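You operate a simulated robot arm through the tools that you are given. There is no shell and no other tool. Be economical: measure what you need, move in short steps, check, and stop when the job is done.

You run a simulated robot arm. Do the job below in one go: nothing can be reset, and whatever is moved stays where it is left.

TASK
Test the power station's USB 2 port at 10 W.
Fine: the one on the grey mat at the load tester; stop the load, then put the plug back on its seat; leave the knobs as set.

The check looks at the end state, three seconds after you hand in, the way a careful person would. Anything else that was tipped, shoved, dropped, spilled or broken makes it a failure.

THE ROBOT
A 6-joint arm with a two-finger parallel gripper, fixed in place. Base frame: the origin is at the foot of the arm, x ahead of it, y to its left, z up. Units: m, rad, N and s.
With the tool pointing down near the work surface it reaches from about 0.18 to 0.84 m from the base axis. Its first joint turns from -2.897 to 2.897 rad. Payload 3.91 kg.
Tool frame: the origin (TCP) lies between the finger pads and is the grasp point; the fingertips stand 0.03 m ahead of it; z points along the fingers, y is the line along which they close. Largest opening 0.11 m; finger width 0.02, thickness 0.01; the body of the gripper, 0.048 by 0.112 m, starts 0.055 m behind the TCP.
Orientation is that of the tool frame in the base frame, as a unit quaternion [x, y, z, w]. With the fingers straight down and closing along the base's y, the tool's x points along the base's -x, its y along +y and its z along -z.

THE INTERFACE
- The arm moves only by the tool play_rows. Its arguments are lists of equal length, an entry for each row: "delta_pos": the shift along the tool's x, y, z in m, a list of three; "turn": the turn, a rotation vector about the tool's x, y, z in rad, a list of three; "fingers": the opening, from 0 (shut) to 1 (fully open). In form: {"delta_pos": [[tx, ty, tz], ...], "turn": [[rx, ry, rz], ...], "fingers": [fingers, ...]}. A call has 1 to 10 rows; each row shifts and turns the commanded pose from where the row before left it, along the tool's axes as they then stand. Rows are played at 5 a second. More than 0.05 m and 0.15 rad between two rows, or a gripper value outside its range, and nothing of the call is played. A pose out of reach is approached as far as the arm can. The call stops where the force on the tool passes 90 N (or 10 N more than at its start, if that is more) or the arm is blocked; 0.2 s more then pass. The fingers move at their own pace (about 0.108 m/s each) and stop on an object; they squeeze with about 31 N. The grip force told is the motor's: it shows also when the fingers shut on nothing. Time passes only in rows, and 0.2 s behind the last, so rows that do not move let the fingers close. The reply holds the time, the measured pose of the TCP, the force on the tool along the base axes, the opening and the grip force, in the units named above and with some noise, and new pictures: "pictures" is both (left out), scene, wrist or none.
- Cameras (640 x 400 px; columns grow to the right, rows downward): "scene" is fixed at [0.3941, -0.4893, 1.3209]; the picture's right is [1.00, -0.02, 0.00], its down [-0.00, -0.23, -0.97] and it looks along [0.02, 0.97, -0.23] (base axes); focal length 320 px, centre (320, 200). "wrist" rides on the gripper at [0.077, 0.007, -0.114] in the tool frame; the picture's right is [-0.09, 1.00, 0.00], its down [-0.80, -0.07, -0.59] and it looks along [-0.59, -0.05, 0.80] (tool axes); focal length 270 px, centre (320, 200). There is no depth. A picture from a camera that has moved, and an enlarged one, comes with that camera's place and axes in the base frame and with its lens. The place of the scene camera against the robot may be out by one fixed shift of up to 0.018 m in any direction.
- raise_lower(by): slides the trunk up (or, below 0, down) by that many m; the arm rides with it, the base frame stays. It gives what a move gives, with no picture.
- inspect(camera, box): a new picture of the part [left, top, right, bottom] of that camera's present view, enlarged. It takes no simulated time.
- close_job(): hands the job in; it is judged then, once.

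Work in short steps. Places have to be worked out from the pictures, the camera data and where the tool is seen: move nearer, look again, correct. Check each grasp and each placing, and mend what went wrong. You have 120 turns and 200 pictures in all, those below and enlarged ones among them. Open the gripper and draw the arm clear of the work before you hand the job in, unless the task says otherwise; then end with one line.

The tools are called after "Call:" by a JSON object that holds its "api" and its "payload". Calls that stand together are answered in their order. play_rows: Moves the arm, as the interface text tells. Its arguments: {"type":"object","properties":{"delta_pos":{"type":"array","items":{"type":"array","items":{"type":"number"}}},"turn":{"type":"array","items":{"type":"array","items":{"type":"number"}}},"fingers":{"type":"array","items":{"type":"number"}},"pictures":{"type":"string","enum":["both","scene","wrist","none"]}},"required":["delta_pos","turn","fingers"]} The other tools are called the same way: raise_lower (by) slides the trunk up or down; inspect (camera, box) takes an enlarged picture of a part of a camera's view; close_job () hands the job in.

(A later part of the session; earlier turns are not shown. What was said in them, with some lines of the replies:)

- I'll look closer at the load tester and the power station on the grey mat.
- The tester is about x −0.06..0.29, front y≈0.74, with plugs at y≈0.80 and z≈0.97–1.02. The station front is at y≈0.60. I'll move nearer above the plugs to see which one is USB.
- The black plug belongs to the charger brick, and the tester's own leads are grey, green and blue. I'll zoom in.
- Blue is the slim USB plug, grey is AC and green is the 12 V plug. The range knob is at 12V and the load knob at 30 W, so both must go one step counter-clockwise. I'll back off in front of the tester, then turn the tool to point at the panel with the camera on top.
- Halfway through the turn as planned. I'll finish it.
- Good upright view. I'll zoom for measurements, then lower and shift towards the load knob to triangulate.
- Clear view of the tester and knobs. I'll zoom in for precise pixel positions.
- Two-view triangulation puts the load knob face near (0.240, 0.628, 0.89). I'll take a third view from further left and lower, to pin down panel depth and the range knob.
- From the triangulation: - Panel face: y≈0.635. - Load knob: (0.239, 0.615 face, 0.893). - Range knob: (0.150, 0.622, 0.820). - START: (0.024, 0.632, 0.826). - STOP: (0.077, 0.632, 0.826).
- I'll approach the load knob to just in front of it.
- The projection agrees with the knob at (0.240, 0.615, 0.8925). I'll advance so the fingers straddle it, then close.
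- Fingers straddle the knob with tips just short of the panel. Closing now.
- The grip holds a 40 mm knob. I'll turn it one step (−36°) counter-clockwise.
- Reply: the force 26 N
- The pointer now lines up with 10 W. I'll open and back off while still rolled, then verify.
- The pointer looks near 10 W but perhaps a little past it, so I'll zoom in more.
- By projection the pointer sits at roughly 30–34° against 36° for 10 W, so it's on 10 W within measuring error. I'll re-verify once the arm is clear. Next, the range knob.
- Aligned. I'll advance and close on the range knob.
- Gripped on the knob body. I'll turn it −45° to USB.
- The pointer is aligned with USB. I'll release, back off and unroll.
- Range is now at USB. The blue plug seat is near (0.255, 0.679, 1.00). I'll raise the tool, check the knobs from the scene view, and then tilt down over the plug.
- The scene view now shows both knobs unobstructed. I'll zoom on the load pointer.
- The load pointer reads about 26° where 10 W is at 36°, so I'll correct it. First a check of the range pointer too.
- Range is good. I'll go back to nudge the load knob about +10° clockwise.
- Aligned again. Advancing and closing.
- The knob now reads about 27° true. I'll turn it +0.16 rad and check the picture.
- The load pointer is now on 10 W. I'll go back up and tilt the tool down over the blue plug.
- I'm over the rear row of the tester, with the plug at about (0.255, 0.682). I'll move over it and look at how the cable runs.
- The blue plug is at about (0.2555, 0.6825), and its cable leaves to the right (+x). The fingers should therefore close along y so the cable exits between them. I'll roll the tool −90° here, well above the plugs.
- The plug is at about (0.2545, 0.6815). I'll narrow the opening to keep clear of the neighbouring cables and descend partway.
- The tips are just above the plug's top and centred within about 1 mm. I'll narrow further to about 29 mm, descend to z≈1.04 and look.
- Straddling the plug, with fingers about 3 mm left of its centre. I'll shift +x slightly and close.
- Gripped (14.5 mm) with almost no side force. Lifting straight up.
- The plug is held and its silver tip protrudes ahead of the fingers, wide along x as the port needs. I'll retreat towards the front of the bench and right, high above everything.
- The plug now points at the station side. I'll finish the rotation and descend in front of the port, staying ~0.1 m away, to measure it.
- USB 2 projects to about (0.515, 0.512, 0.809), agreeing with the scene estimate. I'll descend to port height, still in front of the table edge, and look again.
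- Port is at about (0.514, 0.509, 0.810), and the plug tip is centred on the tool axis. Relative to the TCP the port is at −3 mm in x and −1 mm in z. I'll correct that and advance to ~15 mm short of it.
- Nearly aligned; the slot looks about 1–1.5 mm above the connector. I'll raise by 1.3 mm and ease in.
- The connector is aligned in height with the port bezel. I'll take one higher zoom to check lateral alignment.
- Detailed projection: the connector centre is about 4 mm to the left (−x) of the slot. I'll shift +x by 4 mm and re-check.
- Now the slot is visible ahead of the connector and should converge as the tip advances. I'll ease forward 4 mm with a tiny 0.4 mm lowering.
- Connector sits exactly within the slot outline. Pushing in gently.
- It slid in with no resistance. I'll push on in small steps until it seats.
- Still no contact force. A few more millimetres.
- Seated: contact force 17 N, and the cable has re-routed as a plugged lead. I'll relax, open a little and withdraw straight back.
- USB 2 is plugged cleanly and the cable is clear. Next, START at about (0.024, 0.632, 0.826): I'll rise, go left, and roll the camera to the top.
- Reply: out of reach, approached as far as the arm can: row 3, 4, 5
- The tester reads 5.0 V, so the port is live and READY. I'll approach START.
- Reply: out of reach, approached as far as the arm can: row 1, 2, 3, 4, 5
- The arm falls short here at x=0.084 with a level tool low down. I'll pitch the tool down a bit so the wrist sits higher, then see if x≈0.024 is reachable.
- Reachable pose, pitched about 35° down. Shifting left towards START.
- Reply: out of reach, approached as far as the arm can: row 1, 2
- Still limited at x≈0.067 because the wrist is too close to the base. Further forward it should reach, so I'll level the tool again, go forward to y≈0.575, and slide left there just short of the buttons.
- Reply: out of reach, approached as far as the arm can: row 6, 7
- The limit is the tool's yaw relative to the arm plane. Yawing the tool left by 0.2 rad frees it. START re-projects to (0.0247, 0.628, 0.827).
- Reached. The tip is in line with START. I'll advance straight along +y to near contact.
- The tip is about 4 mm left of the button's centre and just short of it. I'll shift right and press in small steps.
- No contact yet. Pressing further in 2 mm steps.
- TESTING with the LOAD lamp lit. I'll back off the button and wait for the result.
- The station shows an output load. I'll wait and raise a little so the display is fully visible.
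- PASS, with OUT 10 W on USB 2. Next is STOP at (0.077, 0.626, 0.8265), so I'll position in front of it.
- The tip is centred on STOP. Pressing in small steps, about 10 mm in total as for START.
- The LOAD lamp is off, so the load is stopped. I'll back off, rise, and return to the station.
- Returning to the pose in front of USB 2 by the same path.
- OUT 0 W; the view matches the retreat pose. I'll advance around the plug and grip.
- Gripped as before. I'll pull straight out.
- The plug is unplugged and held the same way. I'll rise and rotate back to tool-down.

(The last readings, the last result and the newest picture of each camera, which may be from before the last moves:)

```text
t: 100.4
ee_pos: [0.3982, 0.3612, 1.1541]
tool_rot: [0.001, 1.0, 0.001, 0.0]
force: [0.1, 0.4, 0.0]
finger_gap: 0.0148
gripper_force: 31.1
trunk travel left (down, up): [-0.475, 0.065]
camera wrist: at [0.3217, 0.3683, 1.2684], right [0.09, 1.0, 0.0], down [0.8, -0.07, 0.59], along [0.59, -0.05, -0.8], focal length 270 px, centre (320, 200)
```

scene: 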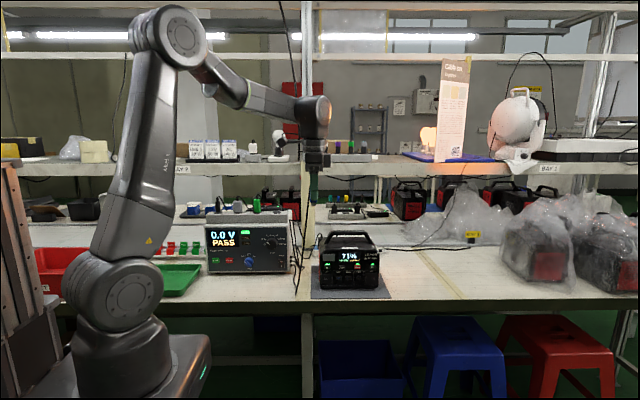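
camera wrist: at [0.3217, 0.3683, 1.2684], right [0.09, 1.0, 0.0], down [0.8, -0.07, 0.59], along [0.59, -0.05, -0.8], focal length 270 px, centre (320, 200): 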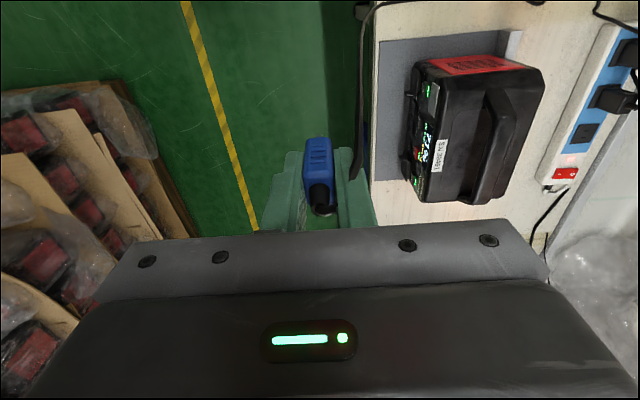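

Tool down with the plug held. I'll move over the empty seat.

Call:
{"api": "play_rows", "payload": {"delta_pos": [[0.0176, 0.04, 0], [0.0176, 0.04, 0], [0.0176, 0.04, 0], [0.0176, 0.04, 0], [0.0176, 0.04, 0], [0.0176, 0.04, 0], [0.0176, 0.04, 0], [0.0173, 0.04, 0.01], [0, 0, 0.015], [0, 0, 0]], "turn": [[0, 0, 0], [0, 0, 0], [0, 0, 0], [0, 0, 0], [0, 0, 0], [0, 0, 0], [0, 0, 0], [0, 0, 0], [0, 0, 0], [0, 0, 0]], "fingers": [0, 0, 0, 0, 0, 0, 0, 0, 0, 0], "pictures": "wrist"}}

Call:
{"api": "inspect", "payload": {"camera": "wrist", "box": [240, 60, 400, 240]}}

Call:
{"api": "inspect", "payload": {"camera": "scene", "box": [235, 150, 315, 220]}}

```text
t: 102.6
ee_pos: [0.2581, 0.6823, 1.131]
tool_rot: [0.001, 1.0, 0.0, 0.0]
force: [0.2, 0.3, -0.1]
finger_gap: 0.0148
gripper_force: 30.9
trunk travel left (down, up): [-0.475, 0.065]
camera wrist: at [0.1805, 0.6891, 1.2442], right [0.09, 1.0, 0.0], down [0.8, -0.07, 0.59], along [0.59, -0.05, -0.8], focal length 270 px, centre (320, 200)
```

wrist: 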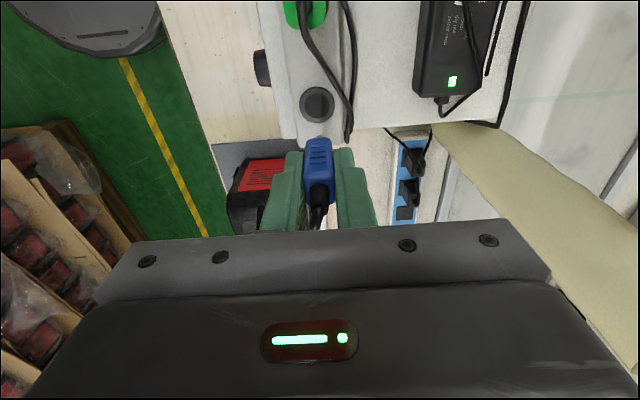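

```text
2.22 times, centred on (320, 150) of wrist
camera zoom: at [0.1805, 0.6891, 1.2442], right [0.09, 1.0, 0.0], down [0.8, -0.07, 0.59], along [0.59, -0.05, -0.8], focal length 601 px, centre (320, 311)
```

zoom: 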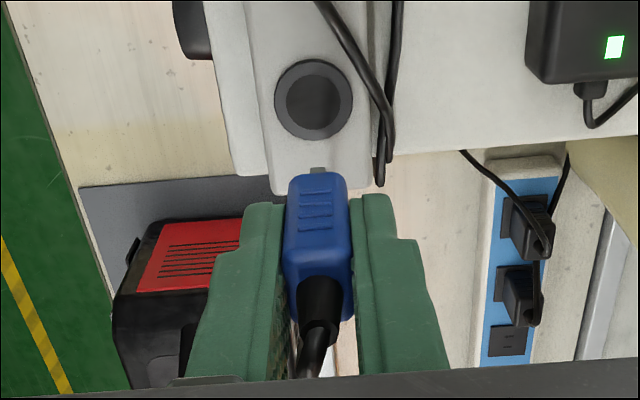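

```text
5.71 times, centred on (275, 185) of scene
camera zoom: at [0.3941, -0.4893, 1.3209], right [1.0, -0.02, 0.0], down [0.0, -0.23, -0.97], along [0.02, 0.97, -0.23], focal length 1829 px, centre (577, 286)
```

zoom: 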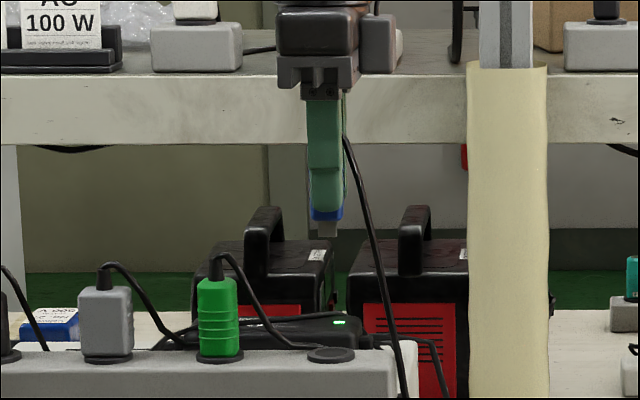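

Compared with the lift picture, the seat appears 8 px left, so I need to shift −y by 3 mm. Then I'll lower most of the way.

Call:
{"api": "play_rows", "payload": {"delta_pos": [[0, -0.003, 0], [0, 0, 0.03], [0, 0, 0.03], [0, 0, 0]], "turn": [[0, 0, 0], [0, 0, 0], [0, 0, 0], [0, 0, 0]], "fingers": [0, 0, 0, 0], "pictures": "wrist"}}

Call:
{"api": "inspect", "payload": {"camera": "wrist", "box": [270, 80, 370, 200]}}

Call:
{"api": "inspect", "payload": {"camera": "scene", "box": [250, 170, 300, 220]}}

```text
t: 103.6
ee_pos: [0.258, 0.6789, 1.0711]
tool_rot: [0.0, 1.0, 0.0, 0.0]
force: [-0.4, 0.2, 0.3]
finger_gap: 0.0149
gripper_force: 31.2
trunk travel left (down, up): [-0.475, 0.065]
camera wrist: at [0.1807, 0.6857, 1.1847], right [0.09, 1.0, 0.0], down [0.8, -0.07, 0.59], along [0.59, -0.05, -0.8], focal length 270 px, centre (320, 200)
```

wrist: 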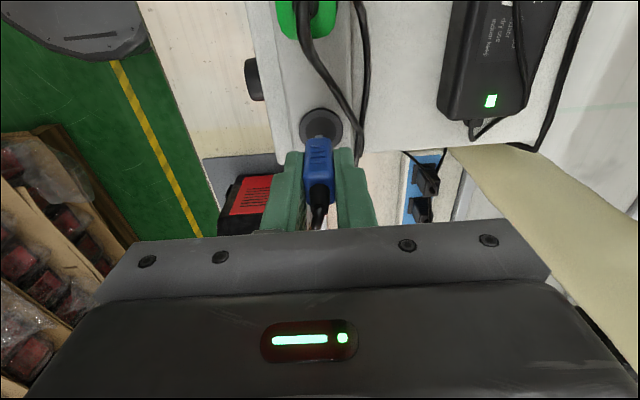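

```text
3.33 times, centred on (320, 140) of wrist
camera zoom: at [0.1807, 0.6857, 1.1847], right [0.09, 1.0, 0.0], down [0.8, -0.07, 0.59], along [0.59, -0.05, -0.8], focal length 901 px, centre (320, 400)
```

zoom: 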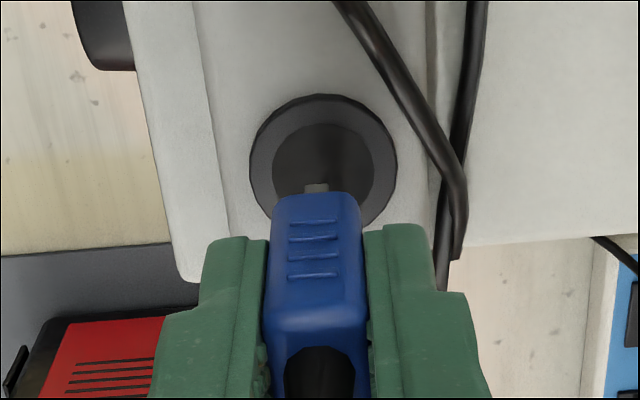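

```text
8.00 times, centred on (275, 195) of scene
camera zoom: at [0.3941, -0.4893, 1.3209], right [1.0, -0.02, 0.0], down [0.0, -0.23, -0.97], along [0.02, 0.97, -0.23], focal length 2560 px, centre (680, 240)
```

zoom: 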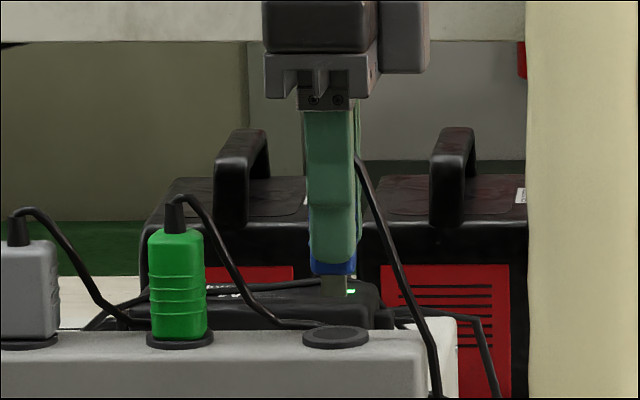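

Within 1–1.5 mm; I'll shift +1 mm in y and lower gently in steps.

Call:
{"api": "play_rows", "payload": {"delta_pos": [[0, 0.001, 0.01], [0, 0, 0.01], [0, 0, 0]], "turn": [[0, 0, 0], [0, 0, 0], [0, 0, 0]], "fingers": [0, 0, 0], "pictures": "none"}}

Call:
{"api": "inspect", "payload": {"camera": "wrist", "box": [270, 80, 370, 200]}}

Call:
{"api": "inspect", "payload": {"camera": "scene", "box": [250, 170, 300, 220]}}

```text
t: 104.4
ee_pos: [0.2586, 0.6798, 1.0505]
tool_rot: [0.001, 1.0, 0.001, 0.0]
force: [0.1, -0.6, -0.5]
finger_gap: 0.0149
gripper_force: 31.0
trunk travel left (down, up): [-0.475, 0.065]
```

```text
3.33 times, centred on (320, 140) of wrist
camera zoom: at [0.1812, 0.686, 1.1641], right [0.09, 1.0, 0.0], down [0.8, -0.07, 0.59], along [0.59, -0.05, -0.8], focal length 901 px, centre (320, 400)
```

zoom: 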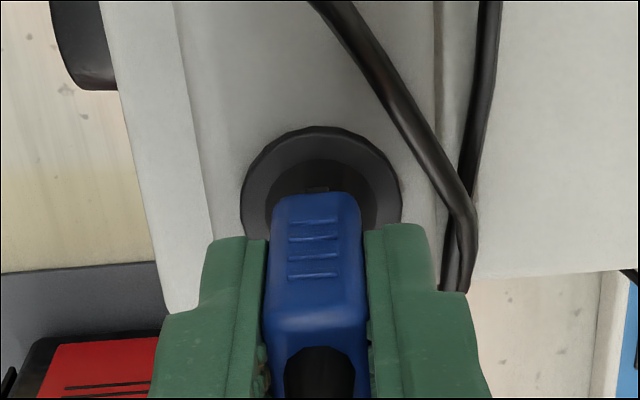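

```text
8.00 times, centred on (275, 195) of scene
camera zoom: at [0.3941, -0.4893, 1.3209], right [1.0, -0.02, 0.0], down [0.0, -0.23, -0.97], along [0.02, 0.97, -0.23], focal length 2560 px, centre (680, 240)
```

zoom: 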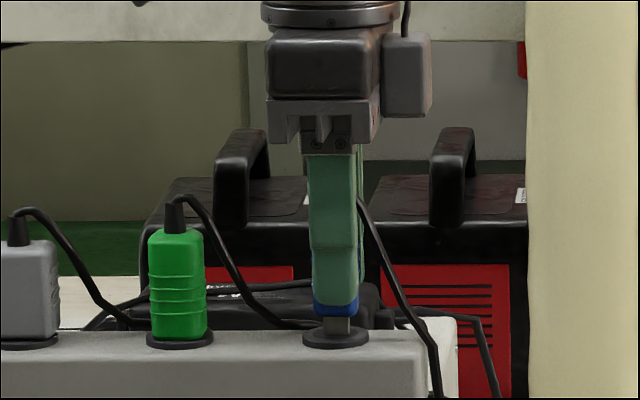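

Over the seat's opening. Lowering the last ~12 mm slowly.

Call:
{"api": "play_rows", "payload": {"delta_pos": [[0, 0.0006, 0.004], [0, 0, 0.004], [0, 0, 0.003], [0, 0, 0]], "turn": [[0, 0, 0], [0, 0, 0], [0, 0, 0], [0, 0, 0]], "fingers": [0, 0, 0, 0], "pictures": "none"}}

Call:
{"api": "inspect", "payload": {"camera": "scene", "box": [250, 170, 300, 220]}}

```text
t: 105.4
ee_pos: [0.2584, 0.6796, 1.0411]
tool_rot: [0.001, 1.0, 0.002, 0.001]
force: [0.0, 1.3, 10.4]
finger_gap: 0.0148
gripper_force: 31.5
trunk travel left (down, up): [-0.475, 0.065]
```

```text
8.00 times, centred on (275, 195) of scene
camera zoom: at [0.3941, -0.4893, 1.3209], right [1.0, -0.02, 0.0], down [0.0, -0.23, -0.97], along [0.02, 0.97, -0.23], focal length 2560 px, centre (680, 240)
```

zoom: 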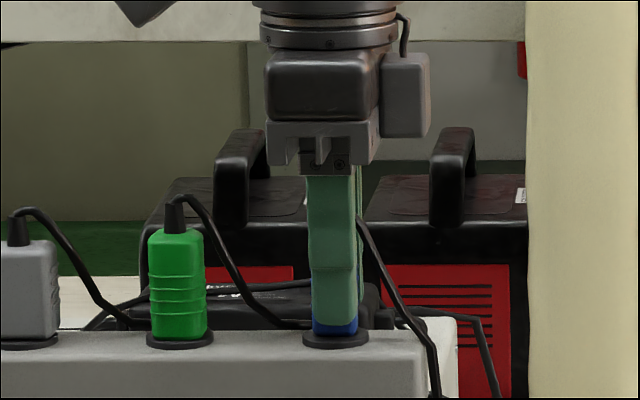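

Contact at 10 N with the body on the seat disc. One more millimetre to make sure, then look.

Call:
{"api": "play_rows", "payload": {"delta_pos": [[0, 0, 0.001], [0, 0, 0]], "turn": [[0, 0, 0], [0, 0, 0]], "fingers": [0, 0], "pictures": "wrist"}}

Call:
{"api": "inspect", "payload": {"camera": "wrist", "box": [260, 80, 380, 220]}}

```text
t: 106.0
ee_pos: [0.2572, 0.6788, 1.0413]
tool_rot: [-0.001, 1.0, 0.002, 0.001]
force: [0.4, 3.9, 17.8]
finger_gap: 0.0148
gripper_force: 30.8
trunk travel left (down, up): [-0.475, 0.065]
camera wrist: at [0.1803, 0.6854, 1.1542], right [0.09, 1.0, 0.0], down [0.8, -0.07, 0.59], along [0.59, -0.05, -0.8], focal length 270 px, centre (320, 200)
```

wrist: 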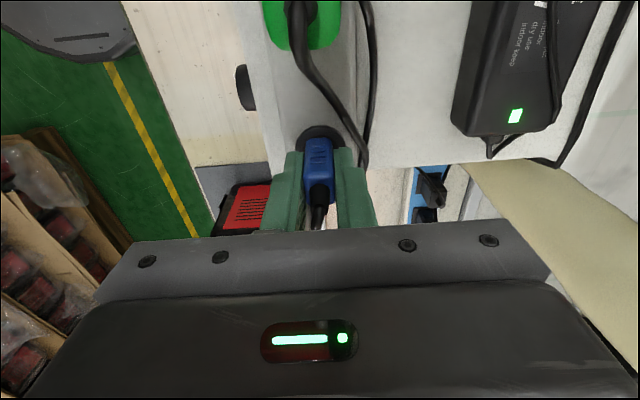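

```text
2.86 times, centred on (320, 150) of wrist
camera zoom: at [0.1803, 0.6854, 1.1542], right [0.09, 1.0, 0.0], down [0.8, -0.07, 0.59], along [0.59, -0.05, -0.8], focal length 772 px, centre (320, 343)
```

zoom: 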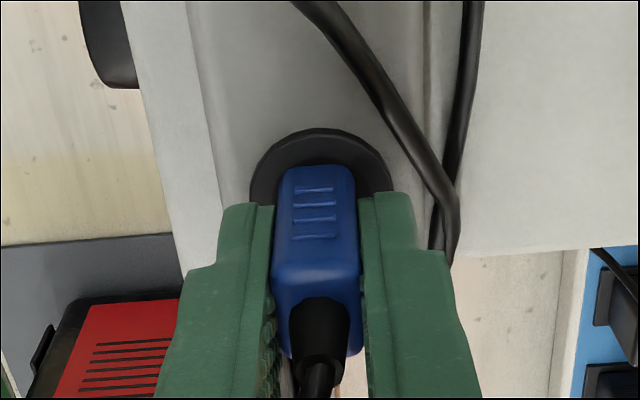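

Firmly seated. I'll relax the push, open just enough and rise straight up.

Call:
{"api": "play_rows", "payload": {"delta_pos": [[0, 0.0007, -0.0018], [0, 0, 0], [0, 0, 0], [0, 0, -0.02], [0, 0, -0.04], [0, 0, -0.04], [0, 0, 0]], "turn": [[0, 0, 0], [0, 0, 0], [0, 0, 0], [0, 0, 0], [0, 0, 0], [0, 0, 0], [0, 0, 0]], "fingers": [0, 0.28, 0.28, 0.28, 0.28, 0.28, 0.28], "pictures": "wrist"}}

Call:
{"api": "inspect", "payload": {"camera": "scene", "box": [212, 178, 302, 228]}}

Call:
{"api": "inspect", "payload": {"camera": "wrist", "box": [240, 40, 400, 220]}}

```text
t: 107.6
ee_pos: [0.2607, 0.6818, 1.1399]
tool_rot: [0.001, 1.0, 0.0, 0.0]
force: [0.5, -0.4, 0.0]
finger_gap: 0.031
gripper_force: 0.1
trunk travel left (down, up): [-0.475, 0.065]
camera wrist: at [0.1829, 0.6878, 1.2541], right [0.09, 1.0, 0.0], down [0.8, -0.07, 0.59], along [0.59, -0.05, -0.8], focal length 270 px, centre (320, 200)
```

wrist: 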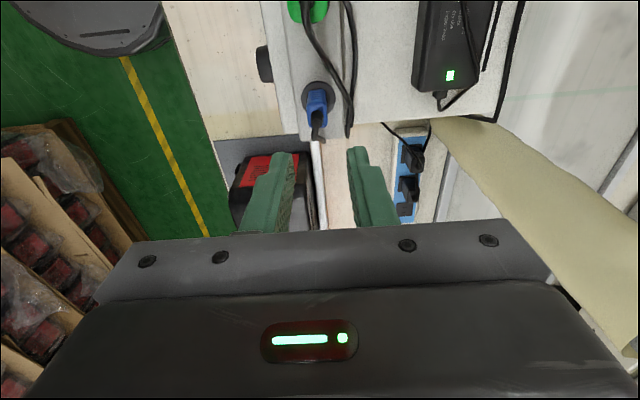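

```text
7.11 times, centred on (257, 203) of scene
camera zoom: at [0.3941, -0.4893, 1.3209], right [1.0, -0.02, 0.0], down [0.0, -0.23, -0.97], along [0.02, 0.97, -0.23], focal length 2276 px, centre (768, 179)
```

zoom: 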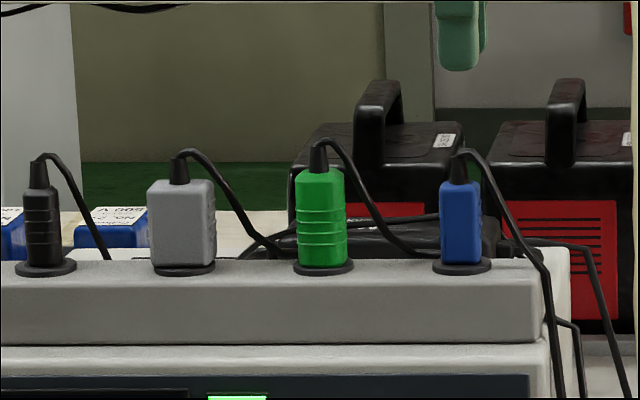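

```text
2.22 times, centred on (320, 130) of wrist
camera zoom: at [0.1829, 0.6878, 1.2541], right [0.09, 1.0, 0.0], down [0.8, -0.07, 0.59], along [0.59, -0.05, -0.8], focal length 601 px, centre (320, 356)
```

zoom: 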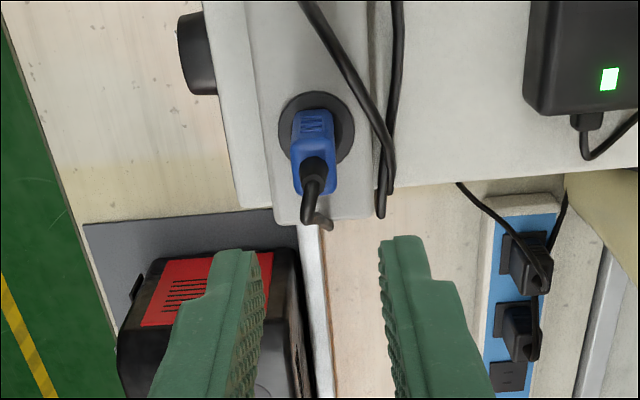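

The plug is seated upright as originally. I'll open the gripper, draw the arm clear and do a final check.

Call:
{"api": "play_rows", "payload": {"delta_pos": [[0, 0, -0.04], [0, -0.04, -0.03], [0.02, -0.045, 0], [0.02, -0.045, 0], [0.02, -0.045, 0], [0.02, -0.045, 0], [0.02, -0.045, 0], [0.01, -0.045, 0], [0, 0, 0]], "turn": [[0, 0, 0], [0, 0, 0], [0, 0, 0], [0, 0, 0], [0, 0, 0], [0, 0, 0], [0, 0, 0], [0, 0, 0], [0, 0, 0]], "fingers": [0.4, 0.7, 1, 1, 1, 1, 1, 1, 1], "pictures": "scene"}}

Call:
{"api": "inspect", "payload": {"camera": "scene", "box": [195, 185, 395, 310]}}

Call:
{"api": "inspect", "payload": {"camera": "scene", "box": [200, 220, 295, 275]}}

```text
t: 109.6
ee_pos: [0.149, 0.3701, 1.2088]
tool_rot: [0.001, 1.0, 0.001, 0.0]
force: [-0.1, -0.4, -0.1]
finger_gap: 0.11
gripper_force: 0.0
trunk travel left (down, up): [-0.475, 0.065]
```

scene: 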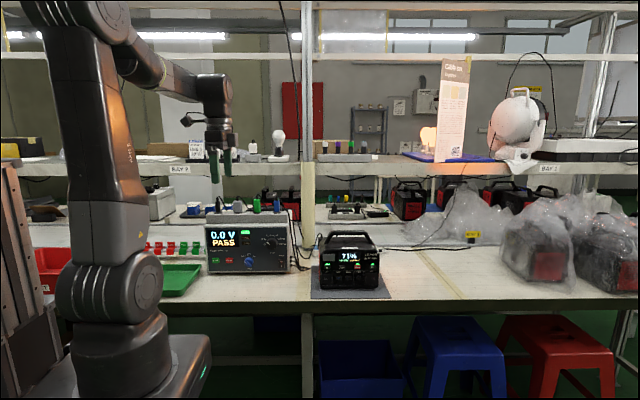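

```text
3.20 times, centred on (295, 248) of scene
camera zoom: at [0.3941, -0.4893, 1.3209], right [1.0, -0.02, 0.0], down [0.0, -0.23, -0.97], along [0.02, 0.97, -0.23], focal length 1024 px, centre (400, 48)
```

zoom: 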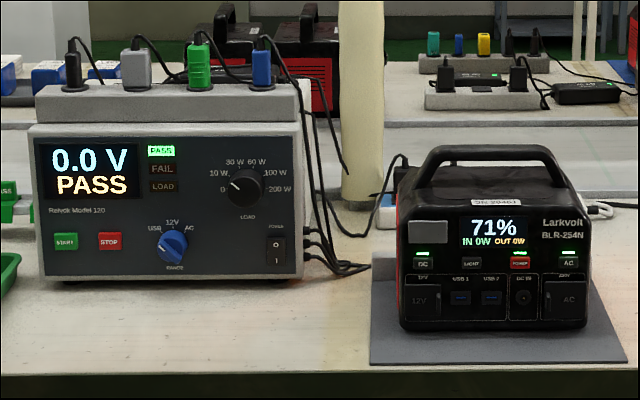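

```text
6.74 times, centred on (248, 248) of scene
camera zoom: at [0.3941, -0.4893, 1.3209], right [1.0, -0.02, 0.0], down [0.0, -0.23, -0.97], along [0.02, 0.97, -0.23], focal length 2156 px, centre (808, -120)
```

zoom: 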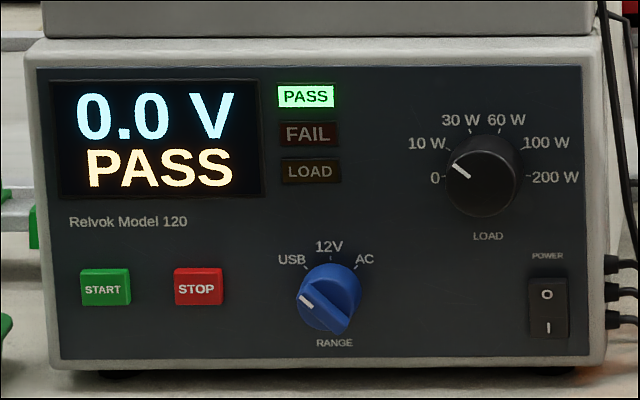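

The display shows PASS with the load off. Range is on USB, load is on 10 W, the plug is on its seat, the station is undisturbed, and the arm is clear. Handing in.

Call:
{"api": "close_job", "payload": {}}

```text
The job is handed in.
```

The power station's USB 2 port passed the 10 W test (5.0 V at the tester, 10 W out at the station); the load is stopped, the blue USB plug is back on its seat, and the knobs are left at USB and 10 W.
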